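You operate a simulated robot arm through the tools that you are given. There is no shell and no other tool. Be economical: measure what you need, move in short steps, check, and stop when the job is done.

You are at the controls of a simulated two-armed robot. One attempt, no reset.

TASK
Rack the two filled dishes from the pink mat, then wipe the blue drips off it.
Fine: middle tray of the white rack, pushed in again; wipe with the blue pad, wetted at the alcohol pump; the pad goes back; all other dishes stay where they are. What is to be rubbed or washed off counts as gone when no trace of it is left.

Only the result counts: the job must be done as asked and must still hold three seconds after the hand-in. Knocking over, shifting, dropping, spilling or breaking anything else fails it.

THE ROBOT
Two 7-joint arms with two-finger parallel grippers on one trunk, on a base that drives. Base frame: it is fixed to the floor where the robot stands at the start and does not move with it; the origin is under the middle of the robot, x ahead of it, y to its left, z up. Readings come in m, rad, newtons and seconds.
The left shoulder is at the start at [0.05, 0.187, 1.16], the right one opposite. With the tool pointing down near the work surface each hand reaches from about 0.1 to 0.66 m from the robot's upright axis, wherever it stands, measured 20 degrees to its own side. Places, roughly: alcohol pump [0.6, 1.1, 1]; blue drips [0.4, 0.6, 0.9]; dish [0.5, 1.25, 1]; middle rack tray [0.6, 0, 1.1]; middle tray of the white rack [0.6, 0, 1.1]. Payload 3.43 kg a hand.
Tool frame (each hand has its own): the origin (TCP) lies between the finger pads and is the grasp point; the fingertips stand 0.03 m ahead of it; z points along the fingers, y is the line along which they close. The gripper opens to 0.094 m. The fingers are 0.028 m wide and 0.01 m thick; the gripper's body (0.05 by 0.096 m) begins 0.055 m behind the TCP.
Orientation is that of the tool frame in the base frame, as a unit quaternion [x, y, z, w]. With the fingers straight down and closing along the base's y, the tool's x points along the base's -x, its y along +y and its z along -z.

THE INTERFACE
- The arms move only by the tool send_rows. It takes "left_plan", "right_plan" or both (then of equal length, played together; a hand with none holds still); each is a list of rows, each a list of 7 numbers: the shift along the tool's x, y, z in m, then the turn, a rotation vector about the tool's x, y, z in rad, then the finger opening in m, from 0 to 0.094. In form: [[dx, dy, dz, rx, ry, rz, gripper], ...]. A call has 1 to 10 rows; each row shifts and turns the commanded pose from where the row before left it, along the tool's axes as they then stand. A row lasts 0.2 s, in which the tool goes at most 0.05 m and 0.15 rad; a call with a longer step from one row to the next is refused whole, and so is a gripper value outside its range. Where a pose cannot be reached the arm comes as near as it can. A force on the tool above 40 N (or 10 N above the force at the start of the call, whichever is more), or a blocked arm, ends the call early, and 0.2 s more pass. Each finger travels about 0.153 m/s and halts on what it meets, pressing with about 29 N; the grip force reading is that of the motor and also rises with nothing between the fingers. The clock runs only during rows and for 0.2 s after the last one: add rows that do not move to give the fingers time. The reply holds the time, the measured pose of the TCP, the force on the tool along the base axes, the opening and the grip force, in the units named above and with some noise, with the torque about the TCP (base axes, N m) and any sound that the robot's microphone picked up.
- Cameras (640 x 400 px; columns grow to the right, rows downward): "scene" is now at [0.13, 0.0553, 1.346]; the picture's right is [0.51, -0.86, 0.00], its down [-0.34, -0.20, -0.92] and it looks along [0.79, 0.47, -0.40] (base axes); focal length 214 px, centre (320, 200). "left" rides on the left gripper at [0.076, -0.014, -0.102] in its tool frame; the picture's right is [0.18, 0.98, 0.00], its down [-0.75, 0.14, -0.64] and it looks along [-0.63, 0.12, 0.77] (tool axes); focal length 243 px, centre (320, 200). "right" rides on the right gripper at [0.076, 0.014, -0.103] in its tool frame; the picture's right is [-0.18, 0.98, 0.00], its down [-0.75, -0.14, -0.64] and it looks along [-0.63, -0.12, 0.77] (tool axes); focal length 243 px, centre (320, 200).
- snapshot(camera): a new picture of that camera. The clock stands still meanwhile.
- lift_body(by): slides the trunk up (or, below 0, down) by that many m; the arms and the scene camera ride with it, the base frame stays. It gives what a move gives, with no picture.
- drive_base(legs): drives the robot by 1 to 6 legs, each [ahead, left, turn to the left] in m, m and rad, along the robot's own axes; the way and the turn of a leg run together, so that a leg with both is an arc; at most 1.5 m and 3.142 rad a leg. The arms and the cameras ride along, it lands a little off, and it stops where it bumps. It gives what a move gives.
- pan_tilt(pan, tilt): turns the head with the scene camera to pan (to the left, within 1.396 rad either way) and tilt (down, from -0.506 to 1.204), counted from straight ahead of the robot. It gives what a move gives.
- probe_pixels(camera, pixels): for up to 12 pixels [column, row] of the newest picture of that camera ("zoom" is the newest enlarged one), the place [x, y, z] in the base frame of the surface seen there, good to about 0.002 m, but the place of the scene camera against the robot may be out by one fixed shift of up to 0.018 m in any direction. The clock stands still meanwhile.
- close_up(camera, box): a new picture of the part [left, top, right, bottom] of that camera's present view, enlarged. The clock stands still meanwhile.
- close_job(): hands the job in; it is judged then, once.

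Go step by step. Measure first, check grasps and placings, and put right what went wrong. The budget is 80 turns and 58 pictures, counting those below and the enlarged ones. Unless the task says otherwise, let go and move clear before handing in, and close with one line.

The tools are called after ">>>" as a command line: name --argument value ..., lists and objects as JSON in quotes. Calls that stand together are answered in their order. send_rows: Moves the arms, as the interface text tells. Its arguments: {"type":"object","properties":{"left_plan":{"type":"array","items":{"type":"array","items":{"type":"number"}}},"right_plan":{"type":"array","items":{"type":"array","items":{"type":"number"}}}},"required":[]} The other tools are called the same way: lift_body (by) slides the trunk up or down; drive_base (legs) drives the base; pan_tilt (pan, tilt) turns the head that bears the scene camera; snapshot (camera) takes a picture; probe_pixels (camera, pixels) gives the place of the surface under pixels of a picture; close_up (camera, box) takes an enlarged picture of a part of a camera's view; close_job () hands the job in.

At the start:

```text
t: 0.0
left_tool_pos: [0.2568, 0.3104, 1.2683]
left_ee_rot: [0.0, 1.0, 0.0, 0.0]
left_wrist_force: [0.0, 0.5, 0.1]
left_wrist_torque: [-0.01, -0.02, 0.0]
left_width: 0.0938
left_grip_force: 0.0
right_tool_pos: [0.3371, 0.0552, 1.2349]
right_ee_rot: [0.0, 1.0, 0.0, 0.0]
right_wrist_force: [-0.4, -0.4, 0.6]
right_wrist_torque: [0.03, 0.0, 0.06]
right_width: 0.0941
right_grip_force: 0.0
trunk travel left (down, up): [-0.375, 0.057]
robot x, y, heading: [0.0005, 0.0014, 0.0]
head pan, tilt: [0.531, 0.408]
```

scene: 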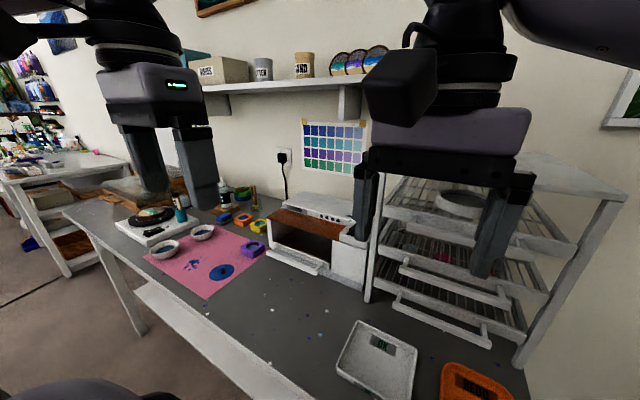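
right: 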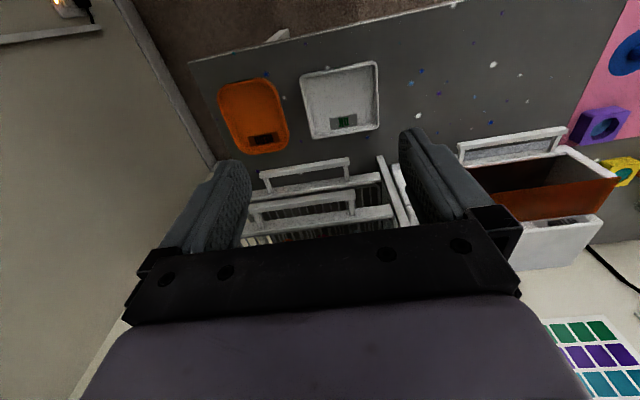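
left: 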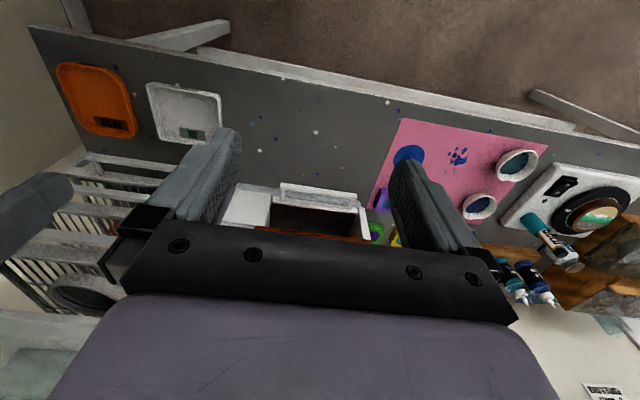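

The pink mat with two white dishes (about px 163,250 and 203,232), drips (px 193,265) and a blue disc (px 222,271) is at the left; the rack is at the right. I'll enlarge both.

>>> close_up --camera "scene" --box '[100, 170, 300, 300]'

>>> close_up --camera "scene" --box '[340, 160, 640, 360]'

```text
3.08 times, centred on (200, 235) of scene
```

zoom: 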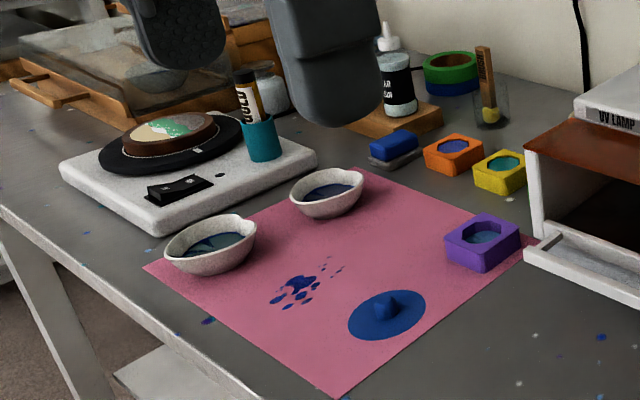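

```text
2.00 times, centred on (490, 260) of scene
```

zoom: 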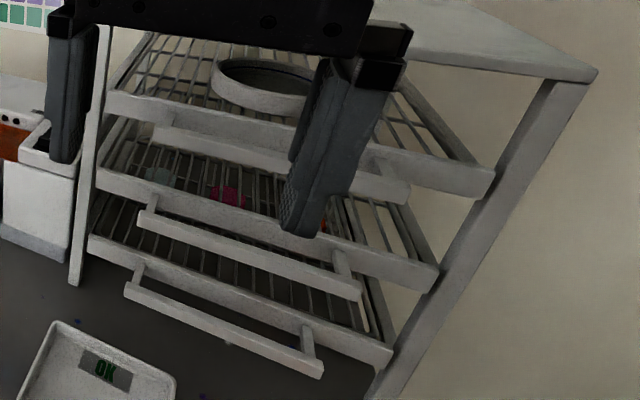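

The blue pad with its holder seems to be at px (222,217), the pump bottle beyond. I'll probe key points in the scene picture.

>>> snapshot --camera "scene"

>>> snapshot --camera "left"

>>> probe_pixels --camera "scene" --pixels '[[166, 251], [204, 232], [193, 264], [222, 272], [222, 216], [224, 195], [250, 248], [207, 296], [144, 255], [210, 215], [265, 245], [320, 350]]'

>>> probe_pixels --camera "zoom" --pixels '[[190, 200], [420, 270], [150, 207], [350, 290], [130, 100], [480, 180], [228, 195], [160, 177], [265, 80], [75, 280], [555, 90], [130, 292]]'

```text
52 pictures are left
```

scene: 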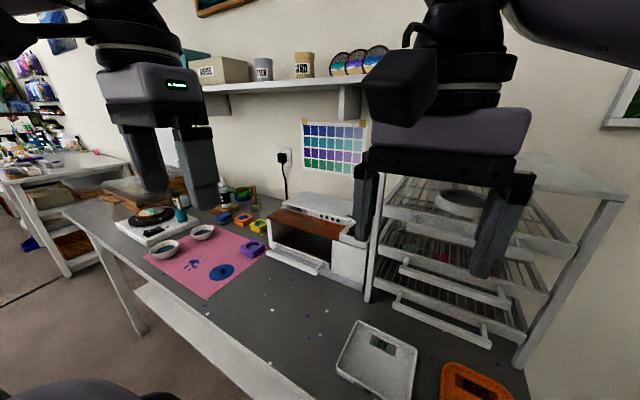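

```text
51 pictures are left
```

left: 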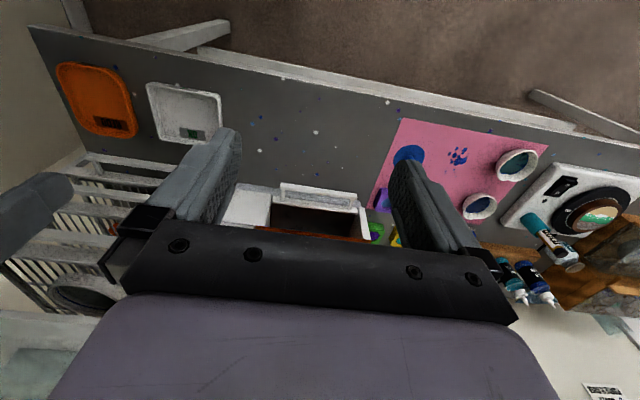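

```text
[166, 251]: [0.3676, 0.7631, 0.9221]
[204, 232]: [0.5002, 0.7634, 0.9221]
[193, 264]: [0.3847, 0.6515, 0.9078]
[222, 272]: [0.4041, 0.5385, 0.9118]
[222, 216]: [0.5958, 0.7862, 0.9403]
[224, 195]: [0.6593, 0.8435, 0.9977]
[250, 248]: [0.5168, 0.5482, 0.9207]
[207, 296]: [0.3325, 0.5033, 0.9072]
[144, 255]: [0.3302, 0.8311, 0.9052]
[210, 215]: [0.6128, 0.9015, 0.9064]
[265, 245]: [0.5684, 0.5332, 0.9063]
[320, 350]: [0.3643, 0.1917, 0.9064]
```

```text
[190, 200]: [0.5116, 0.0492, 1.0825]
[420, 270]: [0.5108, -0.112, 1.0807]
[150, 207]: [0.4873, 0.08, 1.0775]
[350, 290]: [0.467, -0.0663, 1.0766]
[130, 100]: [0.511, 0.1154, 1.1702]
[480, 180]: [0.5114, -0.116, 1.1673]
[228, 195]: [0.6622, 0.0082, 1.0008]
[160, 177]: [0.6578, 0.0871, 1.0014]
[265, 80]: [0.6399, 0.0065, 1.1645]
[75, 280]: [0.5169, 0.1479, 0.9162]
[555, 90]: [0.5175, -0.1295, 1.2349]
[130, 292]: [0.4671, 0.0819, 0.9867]
```

The scene camera reads the table about 0.015 m high (0.906 vs 0.89). I'll clear the right arm to the side and look at the rack directly.

>>> send_rows --right_plan '[[0.04, -0.03, 0, 0, 0, 0, 0.094], [0.04, -0.03, 0, 0, 0, 0, 0.094], [0, -0.05, 0, 0, 0, 0, 0.094], [0, -0.05, 0, 0, 0, 0, 0.094], [0, -0.05, 0, 0, 0, 0, 0.094], [0, -0.05, 0, 0, 0, 0, 0.094], [0, -0.05, 0, 0, 0, 0, 0.094]]'

>>> pan_tilt --pan 0.0 --tilt 0.4

>>> snapshot --camera "scene"

```text
t: 0.7
left_tool_pos: [0.2591, 0.3105, 1.2676]
left_ee_rot: [0.0, 1.0, 0.002, 0.0]
left_wrist_force: [0.0, -0.2, -0.3]
left_wrist_torque: [0.01, 0.03, 0.03]
left_width: 0.0942
left_grip_force: 0.1
right_tool_pos: [0.263, -0.012, 1.2319]
right_ee_rot: [0.023, 1.0, 0.002, -0.001]
right_wrist_force: [6.6, 6.3, -0.8]
right_wrist_torque: [-0.67, 0.72, -0.74]
right_width: 0.0938
right_grip_force: 0.0
trunk travel left (down, up): [-0.375, 0.057]
robot x, y, heading: [0.0032, 0.0009, 0.0]
head pan, tilt: [0.531, 0.408]
stopped in row 3 (right hand): the force on the tool passed its limit (the readings are from after the stop); the commanded pose is now the measured one
```

```text
t: 1.6
left_tool_pos: [0.2575, 0.3112, 1.2665]
left_ee_rot: [0.0, 1.0, 0.0, 0.0]
left_wrist_force: [-0.1, 0.4, 0.3]
left_wrist_torque: [0.03, 0.0, 0.0]
left_width: 0.0938
left_grip_force: 0.1
right_tool_pos: [0.2622, -0.0109, 1.2333]
right_ee_rot: [0.021, 1.0, 0.002, 0.0]
right_wrist_force: [0.1, -0.7, -0.8]
right_wrist_torque: [0.0, 0.02, 0.02]
right_width: 0.094
right_grip_force: 0.0
trunk travel left (down, up): [-0.375, 0.057]
robot x, y, heading: [0.0024, 0.0022, 0.001]
head pan, tilt: [0.0, 0.4]
```

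```text
50 pictures are left
```

scene: 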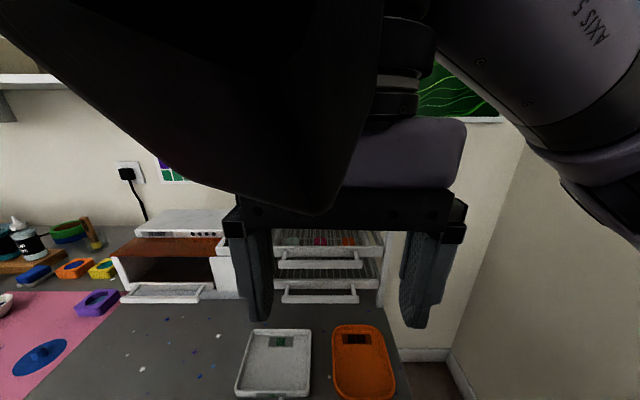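

The right hand is still blocking the view (px 240-460) and its last move tripped the force limit. I'll shift it right in small steps.

>>> send_rows --right_plan '[[-0.02, -0.02, 0, 0, 0, 0, 0.094], [-0.02, -0.025, 0, 0, 0, 0, 0.094], [0, -0.03, 0, 0, 0, 0, 0.094], [0, -0.03, 0, 0, 0, 0, 0.094], [0, -0.03, 0, 0, 0, 0, 0.094], [0, -0.03, 0, 0, 0, 0, 0.094], [0, -0.03, 0, 0, 0, 0, 0.094], [0, -0.03, 0, 0, 0, 0, 0.094]]'

>>> snapshot --camera "scene"

```text
t: 3.4
left_tool_pos: [0.2566, 0.3109, 1.2687]
left_ee_rot: [0.0, 1.0, 0.001, 0.0]
left_wrist_force: [0.1, -0.9, -0.5]
left_wrist_torque: [0.02, 0.01, -0.02]
left_width: 0.0941
left_grip_force: 0.0
right_tool_pos: [0.2921, -0.2399, 1.2315]
right_ee_rot: [0.02, 1.0, 0.002, 0.001]
right_wrist_force: [-0.6, 0.6, -1.2]
right_wrist_torque: [-0.02, -0.05, -0.01]
right_width: 0.0937
right_grip_force: 0.1
trunk travel left (down, up): [-0.375, 0.057]
robot x, y, heading: [0.0022, -0.0022, -0.003]
head pan, tilt: [0.0, 0.4]
```

```text
49 pictures are left
```

scene: 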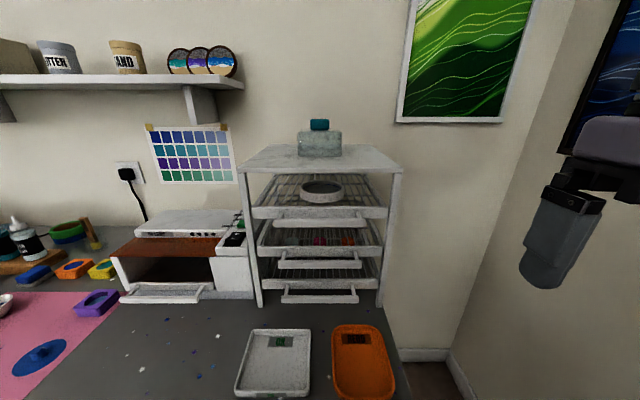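

>>> close_up --camera "scene" --box '[230, 110, 410, 310]'

>>> probe_pixels --camera "zoom" --pixels '[[320, 268], [140, 222], [420, 217], [140, 280], [425, 285], [175, 318], [395, 330], [180, 365], [380, 370], [270, 165], [240, 260], [310, 165]]'

```text
2.00 times, centred on (320, 210) of scene
```

zoom: 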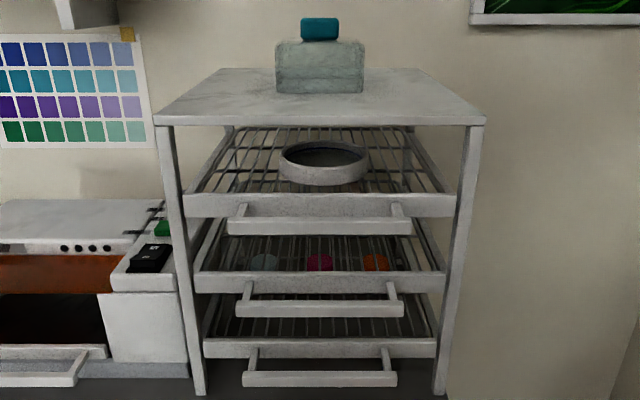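

```text
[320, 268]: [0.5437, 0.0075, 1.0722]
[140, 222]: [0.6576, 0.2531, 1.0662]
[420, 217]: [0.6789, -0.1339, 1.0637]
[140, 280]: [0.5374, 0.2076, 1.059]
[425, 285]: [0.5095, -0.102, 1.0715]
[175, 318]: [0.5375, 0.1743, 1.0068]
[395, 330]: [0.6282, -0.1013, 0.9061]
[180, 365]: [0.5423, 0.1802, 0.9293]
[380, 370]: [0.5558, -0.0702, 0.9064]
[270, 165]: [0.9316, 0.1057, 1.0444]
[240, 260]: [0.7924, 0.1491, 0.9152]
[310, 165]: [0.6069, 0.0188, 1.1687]
```

The middle tray looks empty (the coloured bits at zoom px 265–375,262 lie lower, at z≈0.99 on the bottom tray). I'll back off, and turn the right hand to point forward for pulling the middle handle.

>>> drive_base --legs '[[-0.22, 0.13, 0]]'

>>> send_rows --right_plan '[[-0.03, 0.01, 0, 0, -0.1428, 0, 0.094], [-0.03, 0.02, 0, 0, -0.1428, 0, 0.094], [-0.03, 0.02, 0.01, 0, -0.1428, 0, 0.094], [-0.03, 0.02, 0.02, 0, -0.1428, 0, 0.094], [-0.02, 0.02, 0.02, 0, -0.1428, 0, 0.094], [-0.02, 0.02, 0.02, 0, -0.1428, 0, 0.094], [0, 0.01, 0.02, 0, -0.1428, 0, 0.094], [0, 0, 0.01, 0, -0.1428, 0, 0.094], [0, 0, 0, 0, -0.1428, 0, 0.094], [0, 0, 0, 0, -0.1428, 0, 0.094]]'

```text
t: 5.3
left_tool_pos: [0.0394, 0.441, 1.2684]
left_ee_rot: [-0.001, 1.0, 0.0, 0.0]
left_wrist_force: [-1.0, 0.5, 0.6]
left_wrist_torque: [0.0, 0.0, -0.02]
left_width: 0.0938
left_grip_force: 0.0
right_tool_pos: [0.0752, -0.1091, 1.2323]
right_ee_rot: [0.02, 1.0, 0.002, 0.0]
right_wrist_force: [-0.3, 0.1, 0.6]
right_wrist_torque: [0.01, -0.02, -0.04]
right_width: 0.094
right_grip_force: 0.0
trunk travel left (down, up): [-0.375, 0.057]
robot x, y, heading: [-0.2194, 0.131, 0.003]
head pan, tilt: [0.0, 0.4]
```

```text
t: 7.5
left_tool_pos: [0.0395, 0.4391, 1.2684]
left_ee_rot: [-0.001, 1.0, 0.0, 0.0]
left_wrist_force: [-0.5, 0.4, -0.9]
left_wrist_torque: [-0.01, -0.02, 0.02]
left_width: 0.0941
left_grip_force: 0.0
right_tool_pos: [0.2866, 0.0037, 1.2015]
right_ee_rot: [0.015, 0.755, -0.011, 0.655]
right_wrist_force: [0.4, -0.5, 0.6]
right_wrist_torque: [0.0, 0.01, -0.01]
right_width: 0.0939
right_grip_force: 0.1
trunk travel left (down, up): [-0.375, 0.057]
robot x, y, heading: [-0.2202, 0.1299, 0.006]
head pan, tilt: [0.0, 0.4]
```

The hand now points nearly forward. I'll finish the pitch and roll it 90° so the fingers close vertically.

>>> send_rows --right_plan '[[0, 0, 0, 0, -0.143, 0, 0.094], [0, 0, 0, 0, 0, 0.15, 0.094], [0, 0, 0, 0, 0, 0.15, 0.094], [0, 0, 0, 0, 0, 0.15, 0.094], [0, 0, 0, 0, 0, 0.15, 0.094], [0, 0, 0, 0, 0, 0.15, 0.094], [0, 0, 0, 0, 0, 0.15, 0.094], [0, 0, 0, 0, 0, 0.15, 0.094], [0, 0, 0, 0, 0, 0.15, 0.094], [0, 0, 0, 0, 0, 0.15, 0.094]]'

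>>> snapshot --camera "right"

>>> snapshot --camera "scene"

```text
t: 9.7
left_tool_pos: [0.0395, 0.4386, 1.2697]
left_ee_rot: [-0.001, 1.0, 0.0, 0.0]
left_wrist_force: [0.3, 0.0, -0.9]
left_wrist_torque: [-0.01, 0.01, 0.03]
left_width: 0.094
left_grip_force: 0.1
right_tool_pos: [0.2876, 0.0028, 1.2028]
right_ee_rot: [0.454, 0.542, 0.431, 0.56]
right_wrist_force: [0.8, 1.1, -0.4]
right_wrist_torque: [-0.03, -0.01, 0.0]
right_width: 0.0942
right_grip_force: 0.1
trunk travel left (down, up): [-0.375, 0.057]
robot x, y, heading: [-0.2175, 0.1295, -0.002]
head pan, tilt: [0.0, 0.4]
```

```text
47 pictures are left
```

right: 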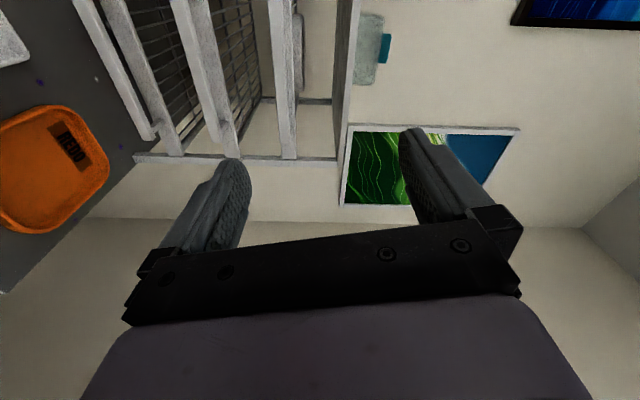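

```text
46 pictures are left
```

scene: 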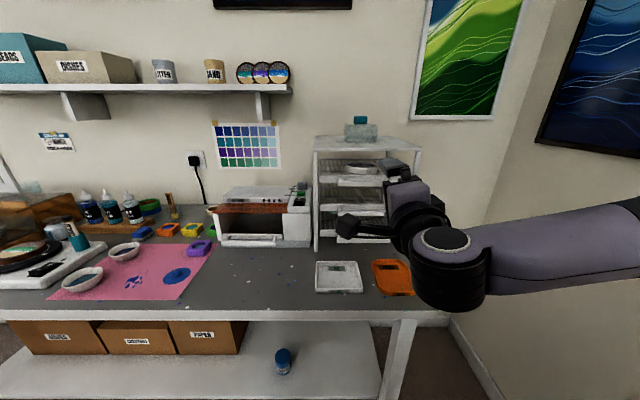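

The hand's camera sees the rack sideways (rack top at px 345,90). I'll level the remaining roll and probe the tray bars.

>>> probe_pixels --camera "right" --pixels '[[93, 45], [125, 75], [145, 90], [160, 90], [193, 70], [213, 70], [275, 80], [285, 80], [296, 80], [345, 90], [300, 40], [230, 140]]'

>>> send_rows --right_plan '[[0, 0, 0, 0, 0.02, 0.11, 0.06], [0, 0, 0, -0.004, 0.02, 0.107, 0.06], [0, -0.04, 0, 0, 0, 0, 0.06], [0, -0.04, 0, 0, 0, 0, 0.06]]'

>>> snapshot --camera "right"

```text
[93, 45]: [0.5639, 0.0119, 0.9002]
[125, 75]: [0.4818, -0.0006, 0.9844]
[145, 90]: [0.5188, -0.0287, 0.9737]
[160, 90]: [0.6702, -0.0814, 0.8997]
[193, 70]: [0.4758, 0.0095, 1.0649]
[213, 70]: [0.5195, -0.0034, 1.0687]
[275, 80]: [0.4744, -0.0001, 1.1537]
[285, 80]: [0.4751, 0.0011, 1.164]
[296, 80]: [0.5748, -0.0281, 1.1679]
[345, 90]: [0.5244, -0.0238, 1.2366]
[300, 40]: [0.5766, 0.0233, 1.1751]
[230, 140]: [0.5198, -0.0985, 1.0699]
```

```text
t: 10.7
left_tool_pos: [0.0393, 0.4388, 1.2673]
left_ee_rot: [-0.001, 1.0, 0.0, 0.0]
left_wrist_force: [0.7, -0.6, -0.2]
left_wrist_torque: [-0.01, 0.02, 0.0]
left_width: 0.094
left_grip_force: 0.0
right_tool_pos: [0.2851, 0.0019, 1.1238]
right_ee_rot: [0.5, 0.5, 0.5, 0.5]
right_wrist_force: [0.1, -0.7, -0.5]
right_wrist_torque: [-0.01, -0.05, 0.0]
right_width: 0.0603
right_grip_force: 0.1
trunk travel left (down, up): [-0.375, 0.057]
robot x, y, heading: [-0.2166, 0.1352, 0.001]
head pan, tilt: [0.0, 0.4]
```

```text
45 pictures are left
```

right: 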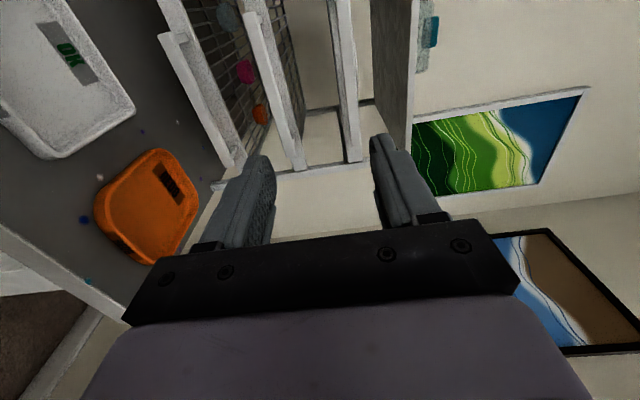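

Fingers are level. Probing the middle handle bar (px ~262,70) across its width.

>>> probe_pixels --camera "right" --pixels '[[258, 70], [262, 70], [267, 70], [272, 70], [277, 90], [285, 120], [297, 160], [247, 20], [335, 60], [340, 60], [347, 60], [190, 80]]'

```text
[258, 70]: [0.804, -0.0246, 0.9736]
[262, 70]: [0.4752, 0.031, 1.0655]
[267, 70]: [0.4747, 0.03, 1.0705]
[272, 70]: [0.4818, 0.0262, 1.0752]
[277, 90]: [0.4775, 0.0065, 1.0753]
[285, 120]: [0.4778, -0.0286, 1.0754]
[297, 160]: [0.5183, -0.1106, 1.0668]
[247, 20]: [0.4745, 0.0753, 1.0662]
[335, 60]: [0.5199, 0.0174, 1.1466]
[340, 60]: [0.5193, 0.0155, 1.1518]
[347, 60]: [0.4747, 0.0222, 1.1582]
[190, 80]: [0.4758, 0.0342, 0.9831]
```

The handle bar is at x≈0.48, z≈1.067. I'll lower, advance around it, and close.

>>> send_rows --right_plan '[[0.003, -0.03, 0, 0, 0, 0, 0.06], [0.003, -0.027, 0.02, 0, 0, 0, 0.06], [0, 0, 0.04, 0, 0, 0, 0.06], [0, 0, 0.04, 0, 0, 0, 0.06], [0, 0, 0.04, 0, 0, 0, 0.06], [0, 0, 0.03, 0, 0, 0, 0.06], [0, 0, 0.018, 0, 0, 0, 0.06], [0, 0, 0, 0, 0, 0, 0.03], [0, 0, 0, 0, 0, 0, 0.0], [0, 0, 0, 0, 0, 0, 0.0]]'

>>> snapshot --camera "right"

```text
t: 12.9
left_tool_pos: [0.0432, 0.4394, 1.2676]
left_ee_rot: [-0.001, 1.0, 0.001, -0.003]
left_wrist_force: [-0.4, 0.8, -0.1]
left_wrist_torque: [-0.02, 0.02, 0.03]
left_width: 0.0943
left_grip_force: 0.0
right_tool_pos: [0.4671, 0.0425, 1.0691]
right_ee_rot: [0.51, 0.509, 0.49, 0.491]
right_wrist_force: [-3.9, -1.9, -38.2]
right_wrist_torque: [0.69, 0.06, -0.23]
right_width: 0.014
right_grip_force: 45.3
right hand out of reach, approached as far as the arm can: row 2, 3, 4, 5, 7
trunk travel left (down, up): [-0.375, 0.057]
robot x, y, heading: [-0.2187, 0.1262, 0.0]
head pan, tilt: [0.0, 0.4]
```

```text
44 pictures are left
```

right: 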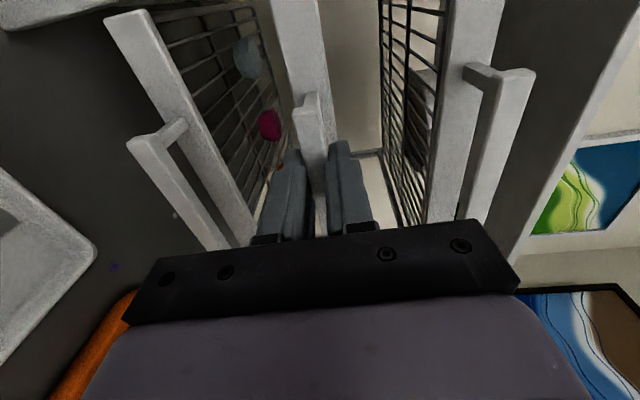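

The grip is on the bar (width 0.014) but at y=0.0425 with −38 N vertical load. I'll open slightly to see the free pose and unload.

>>> send_rows --right_plan '[[0, 0, 0, 0, 0, 0, 0.04], [0, 0, 0, 0, 0, 0, 0.04]]'

>>> snapshot --camera "right"

>>> probe_pixels --camera "right" --pixels '[[300, 110], [305, 110], [310, 110], [315, 110], [318, 150], [345, 160], [300, 170]]'

```text
t: 13.5
left_tool_pos: [0.04, 0.4397, 1.2686]
left_ee_rot: [-0.001, 1.0, 0.0, -0.002]
left_wrist_force: [0.1, -0.1, 0.5]
left_wrist_torque: [-0.01, -0.02, 0.02]
left_width: 0.0939
left_grip_force: 0.0
right_tool_pos: [0.4678, 0.0427, 1.0829]
right_ee_rot: [0.503, 0.5, 0.497, 0.5]
right_wrist_force: [0.3, 1.3, -10.7]
right_wrist_torque: [0.17, 0.07, 0.09]
right_width: 0.0462
right_grip_force: 5.1
trunk travel left (down, up): [-0.375, 0.057]
robot x, y, heading: [-0.2202, 0.1288, -0.002]
head pan, tilt: [0.0, 0.4]
```

```text
43 pictures are left
```

right: 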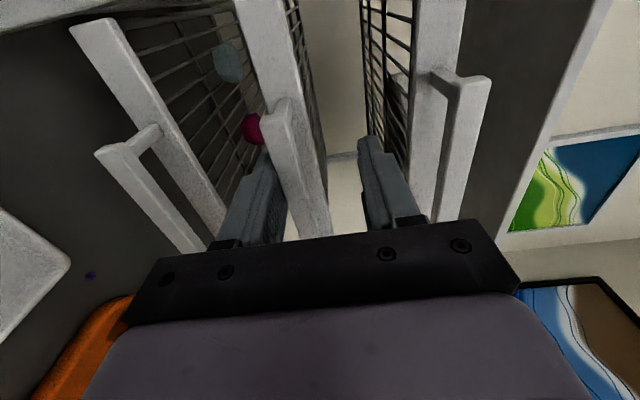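

```text
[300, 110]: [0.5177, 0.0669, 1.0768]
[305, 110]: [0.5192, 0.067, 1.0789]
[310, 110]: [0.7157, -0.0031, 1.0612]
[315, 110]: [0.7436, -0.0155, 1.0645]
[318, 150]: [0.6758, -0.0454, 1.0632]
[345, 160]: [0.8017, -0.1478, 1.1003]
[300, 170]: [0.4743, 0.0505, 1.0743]
```

The free pose sits too high (z≈1.085; the bar presses the lower finger), so the arm is at a limit this low. I'll back out, lower the trunk, and retry.

>>> send_rows --right_plan '[[0, -0.005, -0.002, 0, 0, 0, 0.06], [0, -0.005, 0, 0, 0, 0, 0.06], [0, 0, -0.03, 0, 0, 0, 0.06], [0, 0, -0.04, 0, 0, 0, 0.06], [0, 0, -0.03, 0, 0, 0, 0.06]]'

>>> lift_body --by -0.1

```text
t: 14.7
left_tool_pos: [0.0385, 0.4406, 1.2677]
left_ee_rot: [-0.001, 1.0, 0.0, -0.001]
left_wrist_force: [-0.7, 0.0, 1.0]
left_wrist_torque: [-0.05, 0.0, -0.02]
left_width: 0.0942
left_grip_force: 0.1
right_tool_pos: [0.3653, 0.0465, 1.0769]
right_ee_rot: [0.5, 0.5, 0.499, 0.501]
right_wrist_force: [1.0, -0.3, 0.5]
right_wrist_torque: [0.06, 0.01, 0.0]
right_width: 0.0602
right_grip_force: 0.1
right hand out of reach, approached as far as the arm can: row 1, 2
trunk travel left (down, up): [-0.375, 0.057]
robot x, y, heading: [-0.2147, 0.1285, 0.001]
head pan, tilt: [0.0, 0.4]
```

```text
t: 16.0
left_tool_pos: [0.0401, 0.4391, 1.1679]
left_ee_rot: [0.0, 1.0, 0.0, 0.0]
left_wrist_force: [-0.1, 0.2, -0.5]
left_wrist_torque: [0.0, 0.03, 0.01]
left_width: 0.094
left_grip_force: 0.0
right_tool_pos: [0.365, 0.0473, 0.9774]
right_ee_rot: [0.5, 0.5, 0.499, 0.5]
right_wrist_force: [-0.1, 0.6, 0.9]
right_wrist_torque: [0.0, -0.01, 0.02]
right_width: 0.0601
right_grip_force: 0.1
trunk travel left (down, up): [-0.275, 0.157]
robot x, y, heading: [-0.2172, 0.1268, -0.0]
head pan, tilt: [0.0, 0.4]
```

Now raise to z≈1.067, centre in y, and advance.

>>> send_rows --right_plan '[[0, 0.045, 0, 0, 0, 0, 0.06], [-0.01, 0.045, 0, 0, 0, 0, 0.06], [-0.02, 0, 0.02, 0, 0, 0, 0.06], [0, 0, 0.03, 0, 0, 0, 0.06], [0, 0, 0.03, 0, 0, 0, 0.06], [0, 0, 0.028, 0, 0, 0, 0.06], [0, 0, 0, 0, 0, 0, 0.06]]'

```text
t: 17.6
left_tool_pos: [0.0395, 0.4402, 1.168]
left_ee_rot: [-0.002, 1.0, 0.0, 0.0]
left_wrist_force: [-0.9, 0.2, -0.1]
left_wrist_torque: [-0.01, -0.02, -0.01]
left_width: 0.0939
left_grip_force: 0.0
right_tool_pos: [0.4718, 0.0159, 1.067]
right_ee_rot: [0.499, 0.501, 0.499, 0.5]
right_wrist_force: [0.1, 0.1, 0.2]
right_wrist_torque: [0.0, 0.04, 0.01]
right_width: 0.06
right_grip_force: 0.1
trunk travel left (down, up): [-0.275, 0.157]
robot x, y, heading: [-0.2202, 0.1273, -0.002]
head pan, tilt: [0.0, 0.4]
```

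Pose reached cleanly with no force. Closing and pulling 0.05 m to start.

>>> send_rows --right_plan '[[0, 0, 0, 0, 0, 0, 0.03], [0, 0, 0, 0, 0, 0, 0.008], [0, 0, 0, 0, 0, 0, 0.008], [0, 0, -0.01, 0, 0, 0, 0.008], [0, 0, -0.02, 0, 0, 0, 0.008], [0, 0, -0.02, 0, 0, 0, 0.008]]'

>>> snapshot --camera "right"

```text
t: 19.0
left_tool_pos: [0.0391, 0.4395, 1.1682]
left_ee_rot: [-0.001, 1.0, 0.0, 0.0]
left_wrist_force: [0.0, -0.6, 0.2]
left_wrist_torque: [0.02, 0.0, 0.01]
left_width: 0.0939
left_grip_force: 0.0
right_tool_pos: [0.4217, 0.0155, 1.0681]
right_ee_rot: [0.5, 0.501, 0.499, 0.5]
right_wrist_force: [-0.9, -0.5, 1.0]
right_wrist_torque: [0.02, 0.0, 0.17]
right_width: 0.0181
right_grip_force: 44.7
trunk travel left (down, up): [-0.275, 0.157]
robot x, y, heading: [-0.2174, 0.1281, 0.001]
head pan, tilt: [0.0, 0.4]
```

```text
42 pictures are left
```

right: 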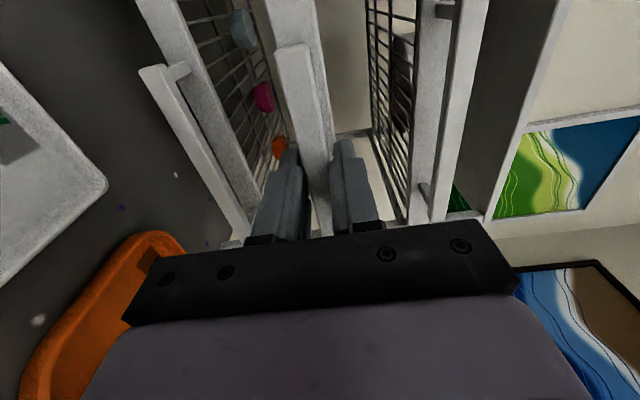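

The middle bar has come forward with little force and the items stay on the bottom tray. Pulling 0.13 m more.

>>> send_rows --right_plan '[[0, 0, -0.025, 0, 0, 0, 0.008], [0, 0, -0.03, 0, 0, 0, 0.008], [0, 0, -0.03, 0, 0, 0, 0.008], [0, 0, -0.025, 0, 0, 0, 0.008], [0, 0, -0.02, 0, 0, 0, 0.008], [0, 0, 0, 0, 0, 0, 0.008]]'

>>> snapshot --camera "scene"

```text
t: 20.4
left_tool_pos: [0.0401, 0.4393, 1.1674]
left_ee_rot: [-0.002, 1.0, 0.001, 0.0]
left_wrist_force: [0.9, 0.9, 0.2]
left_wrist_torque: [0.0, 0.02, 0.04]
left_width: 0.094
left_grip_force: 0.0
right_tool_pos: [0.2909, 0.0169, 1.0683]
right_ee_rot: [0.499, 0.5, 0.5, 0.501]
right_wrist_force: [-1.3, 2.0, 3.0]
right_wrist_torque: [0.19, 0.01, -0.32]
right_width: 0.0135
right_grip_force: 45.2
trunk travel left (down, up): [-0.275, 0.157]
robot x, y, heading: [-0.2152, 0.1288, 0.001]
head pan, tilt: [0.0, 0.4]
```

```text
41 pictures are left
```

scene: 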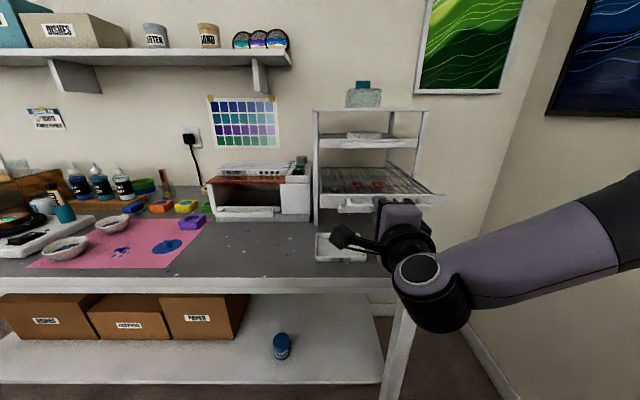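

>>> close_up --camera "scene" --box '[300, 150, 460, 250]'

>>> probe_pixels --camera "zoom" --pixels '[[90, 185], [570, 195], [310, 140], [350, 142], [250, 130], [120, 85], [470, 85], [50, 20], [520, 60]]'

```text
4.00 times, centred on (380, 200) of scene
```

zoom: 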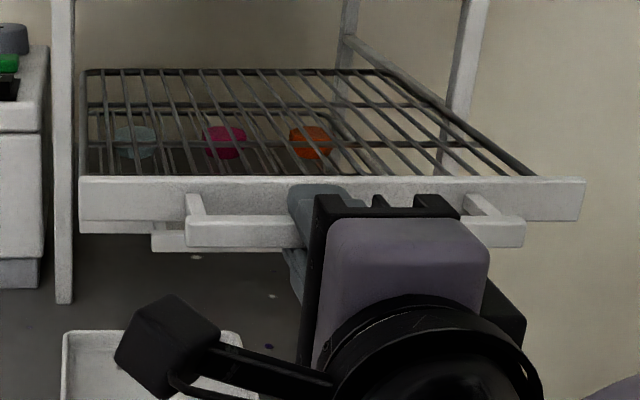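

```text
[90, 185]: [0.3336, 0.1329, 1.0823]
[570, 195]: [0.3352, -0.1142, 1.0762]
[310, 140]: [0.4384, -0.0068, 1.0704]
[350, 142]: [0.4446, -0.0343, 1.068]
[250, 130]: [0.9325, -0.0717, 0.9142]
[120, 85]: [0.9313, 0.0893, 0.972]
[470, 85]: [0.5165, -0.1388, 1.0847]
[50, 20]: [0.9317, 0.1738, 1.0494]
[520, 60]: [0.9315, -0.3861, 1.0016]
```

The tray is out about 0.18 m and empty (wires near z≈1.06). I'll let go, back off and turn the right hand down again.

>>> send_rows --right_plan '[[0, 0, 0, 0, 0, 0, 0.04], [0, 0, 0, 0, 0, 0, 0.06], [0, 0, -0.03, 0, 0, 0, 0.06], [0, 0, -0.04, 0, 0, 0, 0.06], [0, -0.03, -0.01, 0, 0, 0, 0.06], [0, 0, 0, 0, 0, -0.15, 0.09], [0, 0, 0, 0, 0, -0.15, 0.09], [0, 0, 0, 0, 0, -0.15, 0.09], [0, 0, 0, 0, 0, -0.15, 0.09], [0, 0, 0, 0, 0, -0.15, 0.09]]'

>>> drive_base --legs '[[-0.12, 0.3, 0]]'

>>> lift_body --by 0.1

>>> send_rows --right_plan '[[0, 0, 0, 0, 0, -0.15, 0.09], [0, 0, 0, 0, 0, -0.15, 0.09], [0, 0, 0, 0, 0, -0.15, 0.09], [0, 0, 0, 0, 0, -0.15, 0.09], [0, 0, 0, 0, 0, -0.15, 0.09], [0, 0, 0, 0, 0, -0.071, 0.09], [0, 0, 0.02, 0, 0.15, 0, 0.09], [0, 0, 0.02, 0, 0.15, 0, 0.09], [0, 0, 0.02, 0, 0.15, 0, 0.09], [0, 0, 0, 0, 0.15, 0, 0.09]]'

```text
t: 22.6
left_tool_pos: [0.0395, 0.4393, 1.1687]
left_ee_rot: [-0.001, 1.0, 0.0, -0.001]
left_wrist_force: [0.2, 0.6, 0.1]
left_wrist_torque: [0.0, -0.01, 0.01]
left_width: 0.094
left_grip_force: 0.0
right_tool_pos: [0.2114, 0.0155, 1.0377]
right_ee_rot: [0.281, 0.649, 0.281, 0.648]
right_wrist_force: [-0.2, 0.0, -0.3]
right_wrist_torque: [-0.03, 0.0, 0.01]
right_width: 0.09
right_grip_force: 0.1
trunk travel left (down, up): [-0.275, 0.157]
robot x, y, heading: [-0.2167, 0.1272, -0.001]
head pan, tilt: [0.0, 0.4]
```

```text
t: 24.8
left_tool_pos: [-0.0805, 0.7406, 1.1684]
left_ee_rot: [-0.002, 1.0, 0.001, 0.0]
left_wrist_force: [0.7, 0.6, -0.1]
left_wrist_torque: [-0.03, 0.0, 0.0]
left_width: 0.094
left_grip_force: 0.1
right_tool_pos: [0.0913, 0.3187, 1.0374]
right_ee_rot: [0.281, 0.649, 0.282, 0.648]
right_wrist_force: [-0.6, -0.3, -0.4]
right_wrist_torque: [0.04, 0.02, -0.04]
right_width: 0.09
right_grip_force: 0.1
trunk travel left (down, up): [-0.275, 0.157]
robot x, y, heading: [-0.339, 0.4337, 0.002]
head pan, tilt: [0.0, 0.4]
```

```text
t: 26.1
left_tool_pos: [-0.0813, 0.742, 1.2678]
left_ee_rot: [-0.001, 1.0, 0.0, 0.0]
left_wrist_force: [0.0, 0.5, 0.4]
left_wrist_torque: [0.0, 0.01, -0.01]
left_width: 0.0936
left_grip_force: 0.0
right_tool_pos: [0.0925, 0.3195, 1.1378]
right_ee_rot: [0.282, 0.649, 0.281, 0.648]
right_wrist_force: [-0.5, 0.4, 0.2]
right_wrist_torque: [0.0, 0.01, 0.0]
right_width: 0.0901
right_grip_force: 0.1
trunk travel left (down, up): [-0.375, 0.057]
robot x, y, heading: [-0.3392, 0.4265, -0.0]
head pan, tilt: [0.0, 0.4]
```

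```text
t: 28.3
left_tool_pos: [-0.0797, 0.7407, 1.269]
left_ee_rot: [-0.001, 1.0, 0.0, 0.0]
left_wrist_force: [-1.2, 0.2, 0.3]
left_wrist_torque: [-0.01, 0.01, 0.01]
left_width: 0.094
left_grip_force: 0.1
right_tool_pos: [0.1503, 0.3189, 1.1279]
right_ee_rot: [-0.001, 0.885, 0.001, 0.465]
right_wrist_force: [0.4, -0.9, -0.1]
right_wrist_torque: [-0.01, 0.03, 0.02]
right_width: 0.09
right_grip_force: 0.0
trunk travel left (down, up): [-0.375, 0.057]
robot x, y, heading: [-0.3393, 0.4271, 0.009]
head pan, tilt: [0.0, 0.4]
```

Finish pitching the right hand down and drive in front of the mat.

>>> send_rows --right_plan '[[0, 0, 0, 0, 0.15, 0, 0.09], [0, 0, 0, 0, 0.15, 0, 0.09], [0, 0, 0, 0, 0.15, 0, 0.09], [0, 0, 0, 0, 0.15, 0, 0.09], [0, 0, 0, 0, 0.15, 0, 0.09], [0, 0, 0, 0, 0.15, 0, 0.09], [0, -0.02, -0.02, 0, 0.068, 0, 0.09], [0.04, -0.04, -0.02, 0, 0, 0, 0.09], [0.03, -0.04, -0.02, 0, 0, 0, 0.09]]'

>>> drive_base --legs '[[0.29, 0.2, 0]]'

>>> pan_tilt --pan 0.35 --tilt 0.75

>>> snapshot --camera "scene"

>>> snapshot --camera "left"

```text
refused: row 8 steps farther than a row can; nothing moved
```

```text
t: 30.6
left_tool_pos: [0.2107, 0.9421, 1.2676]
left_ee_rot: [0.0, 1.0, 0.0, 0.0]
left_wrist_force: [0.9, -0.7, -0.6]
left_wrist_torque: [0.02, 0.02, 0.01]
left_width: 0.0942
left_grip_force: 0.0
right_tool_pos: [0.4413, 0.5179, 1.1273]
right_ee_rot: [0.001, 0.884, -0.001, 0.467]
right_wrist_force: [0.2, 0.1, 0.3]
right_wrist_torque: [0.02, 0.0, -0.02]
right_width: 0.09
right_grip_force: 0.1
trunk travel left (down, up): [-0.375, 0.057]
robot x, y, heading: [-0.0483, 0.6324, -0.002]
head pan, tilt: [0.0, 0.4]
```

```text
t: 31.4
left_tool_pos: [0.2091, 0.9412, 1.2677]
left_ee_rot: [0.0, 1.0, 0.0, 0.0]
left_wrist_force: [0.7, 0.6, -0.1]
left_wrist_torque: [-0.03, 0.02, -0.02]
left_width: 0.0938
left_grip_force: 0.0
right_tool_pos: [0.4407, 0.5183, 1.1287]
right_ee_rot: [0.0, 0.885, -0.001, 0.466]
right_wrist_force: [0.5, -1.0, 0.2]
right_wrist_torque: [-0.01, 0.0, 0.01]
right_width: 0.09
right_grip_force: 0.0
trunk travel left (down, up): [-0.375, 0.057]
robot x, y, heading: [-0.0497, 0.6285, -0.003]
head pan, tilt: [0.351, 0.75]
```

```text
39 pictures are left
```

scene: 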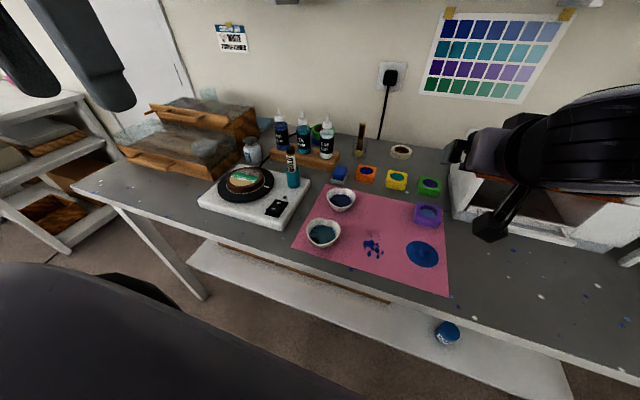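

```text
38 pictures are left
```

left: 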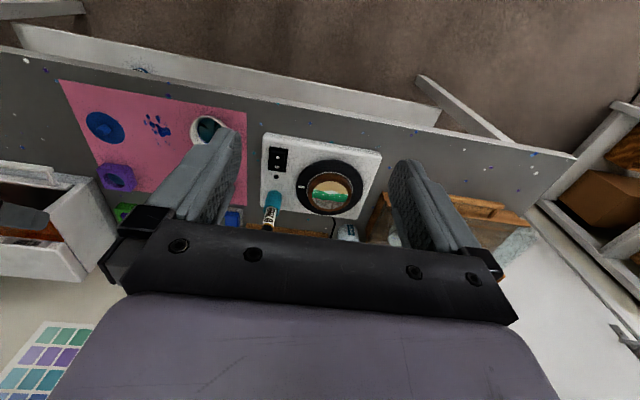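

Good view: dishes at px (322,232) and (341,200), pad at (340,173), possible pump (252,152). Enlarging.

>>> close_up --camera "scene" --box '[225, 115, 385, 215]'

>>> probe_pixels --camera "zoom" --pixels '[[460, 215], [460, 250], [108, 100], [108, 150], [265, 150], [265, 260], [217, 30], [310, 20], [405, 20], [410, 130], [150, 330], [445, 330]]'

>>> close_up --camera "scene" --box '[290, 175, 450, 275]'

>>> probe_pixels --camera "zoom" --pixels '[[65, 228], [195, 228], [130, 180], [130, 290], [145, 100], [258, 100], [205, 52], [205, 145], [130, 240], [205, 105], [330, 280], [535, 310]]'

```text
4.00 times, centred on (305, 165) of scene
```

zoom: 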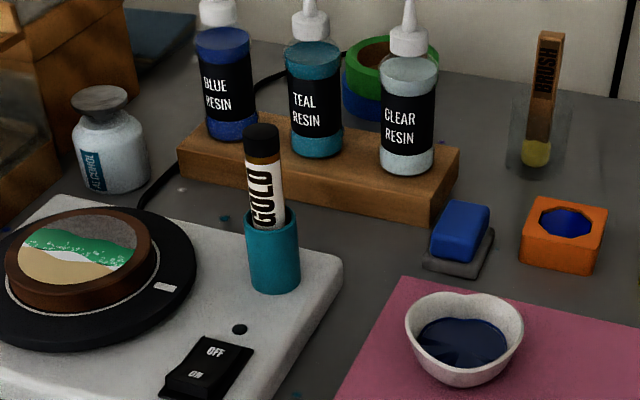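

```text
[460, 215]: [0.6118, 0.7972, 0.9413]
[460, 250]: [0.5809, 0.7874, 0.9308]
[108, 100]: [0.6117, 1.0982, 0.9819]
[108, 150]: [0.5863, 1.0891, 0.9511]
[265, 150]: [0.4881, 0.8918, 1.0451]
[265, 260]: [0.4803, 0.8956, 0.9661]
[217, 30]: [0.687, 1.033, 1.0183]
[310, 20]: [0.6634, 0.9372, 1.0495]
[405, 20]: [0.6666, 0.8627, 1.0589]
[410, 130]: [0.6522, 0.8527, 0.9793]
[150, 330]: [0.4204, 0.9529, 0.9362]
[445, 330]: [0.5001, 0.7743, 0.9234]
```

```text
4.00 times, centred on (370, 225) of scene
```

zoom: 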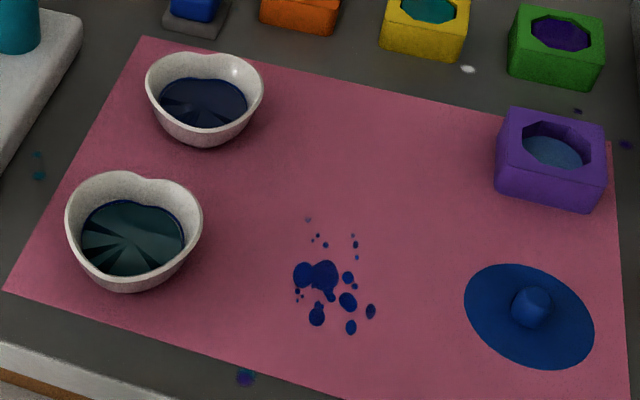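

```text
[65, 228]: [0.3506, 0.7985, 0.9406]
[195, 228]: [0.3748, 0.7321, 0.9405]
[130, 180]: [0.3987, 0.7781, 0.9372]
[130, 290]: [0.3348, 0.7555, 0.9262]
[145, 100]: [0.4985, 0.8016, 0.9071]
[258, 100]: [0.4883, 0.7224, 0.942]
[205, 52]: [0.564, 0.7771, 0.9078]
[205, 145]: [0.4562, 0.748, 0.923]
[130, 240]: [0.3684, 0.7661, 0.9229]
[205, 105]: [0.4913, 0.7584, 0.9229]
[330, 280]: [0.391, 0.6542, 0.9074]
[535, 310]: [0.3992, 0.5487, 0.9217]
```

The dishes are heart-shaped, ~0.07 m wide, rim at about z 0.935; the pad is on a grey holder at ≈(0.61,0.79), the alcohol pump jar at ≈(0.61,1.10). I'll bring the left hand over dish 1 for an accurate look, and straighten the right hand.

>>> send_rows --left_plan '[[-0.021, -0.022, 0.0225, 0, 0, 0, 0.094], [-0.021, -0.022, 0.0225, 0, 0, 0, 0.094], [-0.021, -0.022, 0.0225, 0, 0, 0, 0.094], [-0.021, -0.022, 0.0225, 0, 0, 0, 0.094], [-0.021, -0.022, 0.0225, 0, 0, 0, 0.094], [-0.021, -0.022, 0.0225, 0, 0, 0, 0.094], [-0.021, -0.022, 0.0225, 0, 0, 0, 0.094], [-0.021, -0.021, 0.0225, 0, 0, 0, 0.094], [0, 0, 0, 0, 0, 0, 0.094]]' --right_plan '[[0, -0.01, 0, 0, 0.15, 0, 0.09], [0, -0.01, 0, 0, 0.15, 0, 0.09], [0, -0.01, 0, 0, 0.15, 0, 0.09], [0, -0.02, 0, 0, 0.15, 0, 0.09], [0, -0.02, 0, 0, 0.15, 0, 0.09], [0, -0.02, 0, 0, 0.15, 0, 0.09], [0, -0.02, -0.02, 0, 0.068, 0, 0.09], [0.03, -0.02, -0.02, 0, 0, 0, 0.09], [0.03, -0.02, -0.02, 0, 0, 0, 0.09]]'

>>> snapshot --camera "left"

```text
t: 33.4
left_tool_pos: [0.3746, 0.7736, 1.0891]
left_ee_rot: [0.0, 1.0, 0.0, 0.002]
left_wrist_force: [-0.5, -0.7, 0.7]
left_wrist_torque: [0.01, -0.03, 0.02]
left_width: 0.094
left_grip_force: 0.0
left hand out of reach, approached as far as the arm can: row 8
right_tool_pos: [0.3771, 0.368, 1.1888]
right_ee_rot: [-0.001, 1.0, -0.001, 0.001]
right_wrist_force: [-0.4, -0.2, 0.3]
right_wrist_torque: [-0.04, -0.03, -0.02]
right_width: 0.0901
right_grip_force: 0.1
trunk travel left (down, up): [-0.375, 0.057]
robot x, y, heading: [-0.0464, 0.6279, 0.0]
head pan, tilt: [0.351, 0.75]
```

```text
35 pictures are left
```

left: 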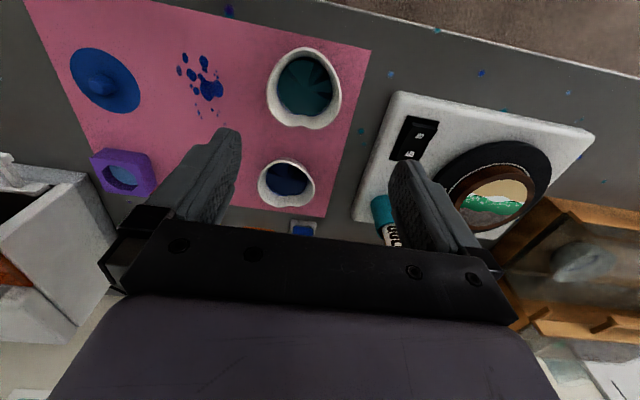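

>>> probe_pixels --camera "left" --pixels '[[269, 90], [340, 85], [303, 50], [305, 125], [272, 70], [335, 65], [260, 178], [314, 183], [287, 162], [290, 203], [300, 232], [205, 88]]'

>>> close_up --camera "left" --box '[220, 30, 380, 230]'

```text
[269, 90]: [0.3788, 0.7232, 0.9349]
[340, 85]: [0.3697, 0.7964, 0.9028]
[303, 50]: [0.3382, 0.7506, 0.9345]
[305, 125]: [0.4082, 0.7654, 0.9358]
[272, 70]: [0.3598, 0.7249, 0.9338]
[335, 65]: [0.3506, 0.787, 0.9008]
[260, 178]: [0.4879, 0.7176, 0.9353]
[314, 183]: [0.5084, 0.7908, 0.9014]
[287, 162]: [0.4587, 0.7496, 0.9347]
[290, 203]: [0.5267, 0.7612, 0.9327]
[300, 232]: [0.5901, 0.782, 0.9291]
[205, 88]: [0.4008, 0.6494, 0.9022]
```

```text
2.00 times, centred on (300, 130) of left
```

zoom: 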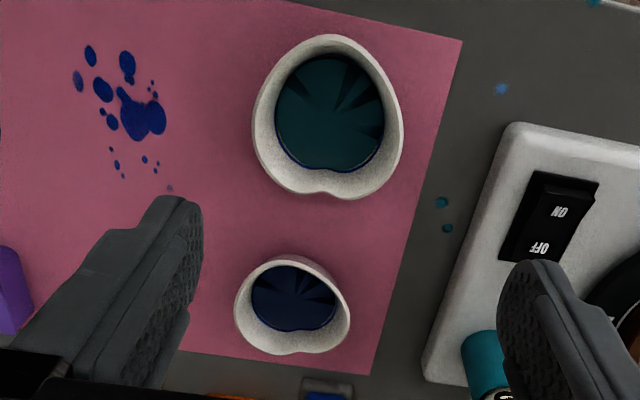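

>>> probe_pixels --camera "zoom" --pixels '[[257, 120], [399, 125], [335, 38], [330, 192], [395, 90], [262, 90], [238, 310], [345, 310], [290, 260], [290, 350], [335, 385], [320, 395]]'

```text
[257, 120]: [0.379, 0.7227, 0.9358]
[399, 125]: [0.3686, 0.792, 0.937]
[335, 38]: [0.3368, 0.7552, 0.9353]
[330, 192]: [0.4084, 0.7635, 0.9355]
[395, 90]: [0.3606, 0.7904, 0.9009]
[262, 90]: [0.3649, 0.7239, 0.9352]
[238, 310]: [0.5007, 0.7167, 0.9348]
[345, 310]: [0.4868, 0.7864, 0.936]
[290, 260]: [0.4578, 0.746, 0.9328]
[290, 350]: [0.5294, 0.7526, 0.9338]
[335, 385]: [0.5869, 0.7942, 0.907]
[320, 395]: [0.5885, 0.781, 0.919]
```

Dish 1 rim: y 0.722–0.793, centre (0.373, 0.7575); dish 2 centre (0.494, 0.7515), rim z≈0.935. I'll shift the base right for a better left-arm reach.

>>> drive_base --legs '[[0, -0.12, 0]]'

```text
t: 34.7
left_tool_pos: [0.3748, 0.6534, 1.0889]
left_ee_rot: [0.0, 1.0, 0.0, 0.0]
left_wrist_force: [-0.2, -0.3, 0.4]
left_wrist_torque: [0.03, -0.01, 0.0]
left_width: 0.094
left_grip_force: 0.1
right_tool_pos: [0.3788, 0.2483, 1.1897]
right_ee_rot: [0.001, 1.0, 0.0, 0.0]
right_wrist_force: [0.9, 0.3, -0.6]
right_wrist_torque: [0.04, 0.0, 0.01]
right_width: 0.0901
right_grip_force: 0.1
trunk travel left (down, up): [-0.375, 0.057]
robot x, y, heading: [-0.0486, 0.5119, 0.001]
head pan, tilt: [0.351, 0.75]
```

Move over dish 1 and stop just above the rim to check.

>>> send_rows --left_plan '[[0, 0.035, 0, 0, 0, 0, 0.094], [0.002, 0.035, 0, 0, 0, 0, 0.094], [0, 0.034, 0.02, 0, 0, 0, 0.094], [0, 0, 0.04, 0, 0, 0, 0.094], [0, 0, 0.03, 0, 0, 0, 0.094], [0, 0, 0, 0, 0, 0, 0.094]]'

>>> snapshot --camera "left"

```text
t: 36.1
left_tool_pos: [0.3729, 0.7595, 0.9996]
left_ee_rot: [0.0, 1.0, -0.001, 0.001]
left_wrist_force: [0.3, 0.4, -0.1]
left_wrist_torque: [0.0, 0.0, -0.01]
left_width: 0.0938
left_grip_force: 0.0
right_tool_pos: [0.3789, 0.2505, 1.1889]
right_ee_rot: [0.001, 1.0, 0.001, 0.001]
right_wrist_force: [-0.5, 0.4, 0.8]
right_wrist_torque: [0.02, 0.01, 0.03]
right_width: 0.09
right_grip_force: 0.1
trunk travel left (down, up): [-0.375, 0.057]
robot x, y, heading: [-0.051, 0.5113, 0.002]
head pan, tilt: [0.351, 0.75]
```

```text
33 pictures are left
```

left: 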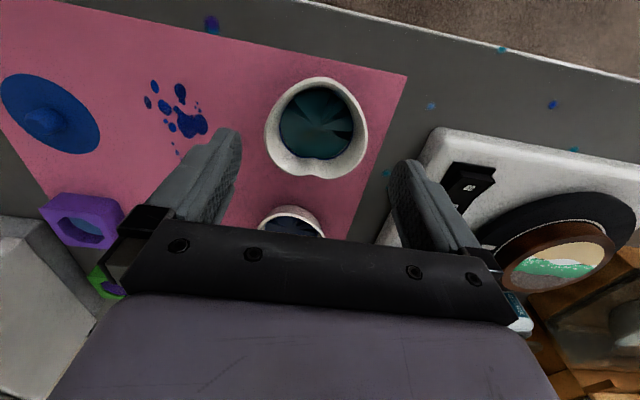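

Dish is centred between the fingers; checking clearance to the white base on the right.

>>> probe_pixels --camera "left" --pixels '[[436, 150], [425, 190], [412, 215], [268, 130], [365, 130], [318, 80], [316, 175], [290, 212]]'

```text
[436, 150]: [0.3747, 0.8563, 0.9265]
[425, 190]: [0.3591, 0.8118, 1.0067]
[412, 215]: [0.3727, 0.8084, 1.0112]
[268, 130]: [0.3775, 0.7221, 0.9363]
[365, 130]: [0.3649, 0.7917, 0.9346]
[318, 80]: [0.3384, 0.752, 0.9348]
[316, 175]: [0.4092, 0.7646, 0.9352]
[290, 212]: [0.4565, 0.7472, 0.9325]
```

>>> send_rows --left_plan '[[0, -0.001, 0.02, 0, 0, 0, 0.094], [0, -0.001, 0.02, 0, 0, 0, 0.094], [0, 0, 0.018, 0, 0, 0, 0.094], [0, 0, 0, 0, 0, 0, 0.094], [0, 0, 0, 0, 0, 0, 0.08], [0, 0, 0, 0, 0, 0, 0.066], [0, 0, 0, 0, 0, 0, 0.06], [0, 0, 0, 0, 0, 0, 0.06]]'

>>> snapshot --camera "left"

```text
t: 37.9
left_tool_pos: [0.3732, 0.7572, 0.9402]
left_ee_rot: [0.0, 1.0, 0.0, 0.0]
left_wrist_force: [-0.1, 0.7, -0.6]
left_wrist_torque: [0.0, -0.05, 0.02]
left_width: 0.0767
left_grip_force: 29.2
right_tool_pos: [0.3783, 0.2493, 1.1889]
right_ee_rot: [0.001, 1.0, -0.001, 0.0]
right_wrist_force: [0.7, 0.1, -0.1]
right_wrist_torque: [0.01, 0.0, -0.01]
right_width: 0.09
right_grip_force: 0.1
trunk travel left (down, up): [-0.375, 0.057]
robot x, y, heading: [-0.0466, 0.5128, 0.001]
head pan, tilt: [0.351, 0.75]
```

```text
32 pictures are left
```

left: 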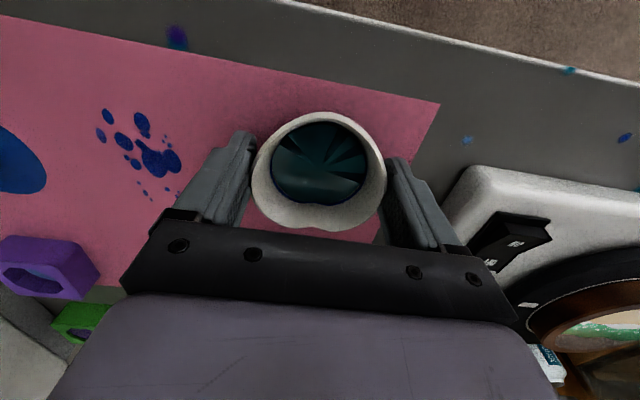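

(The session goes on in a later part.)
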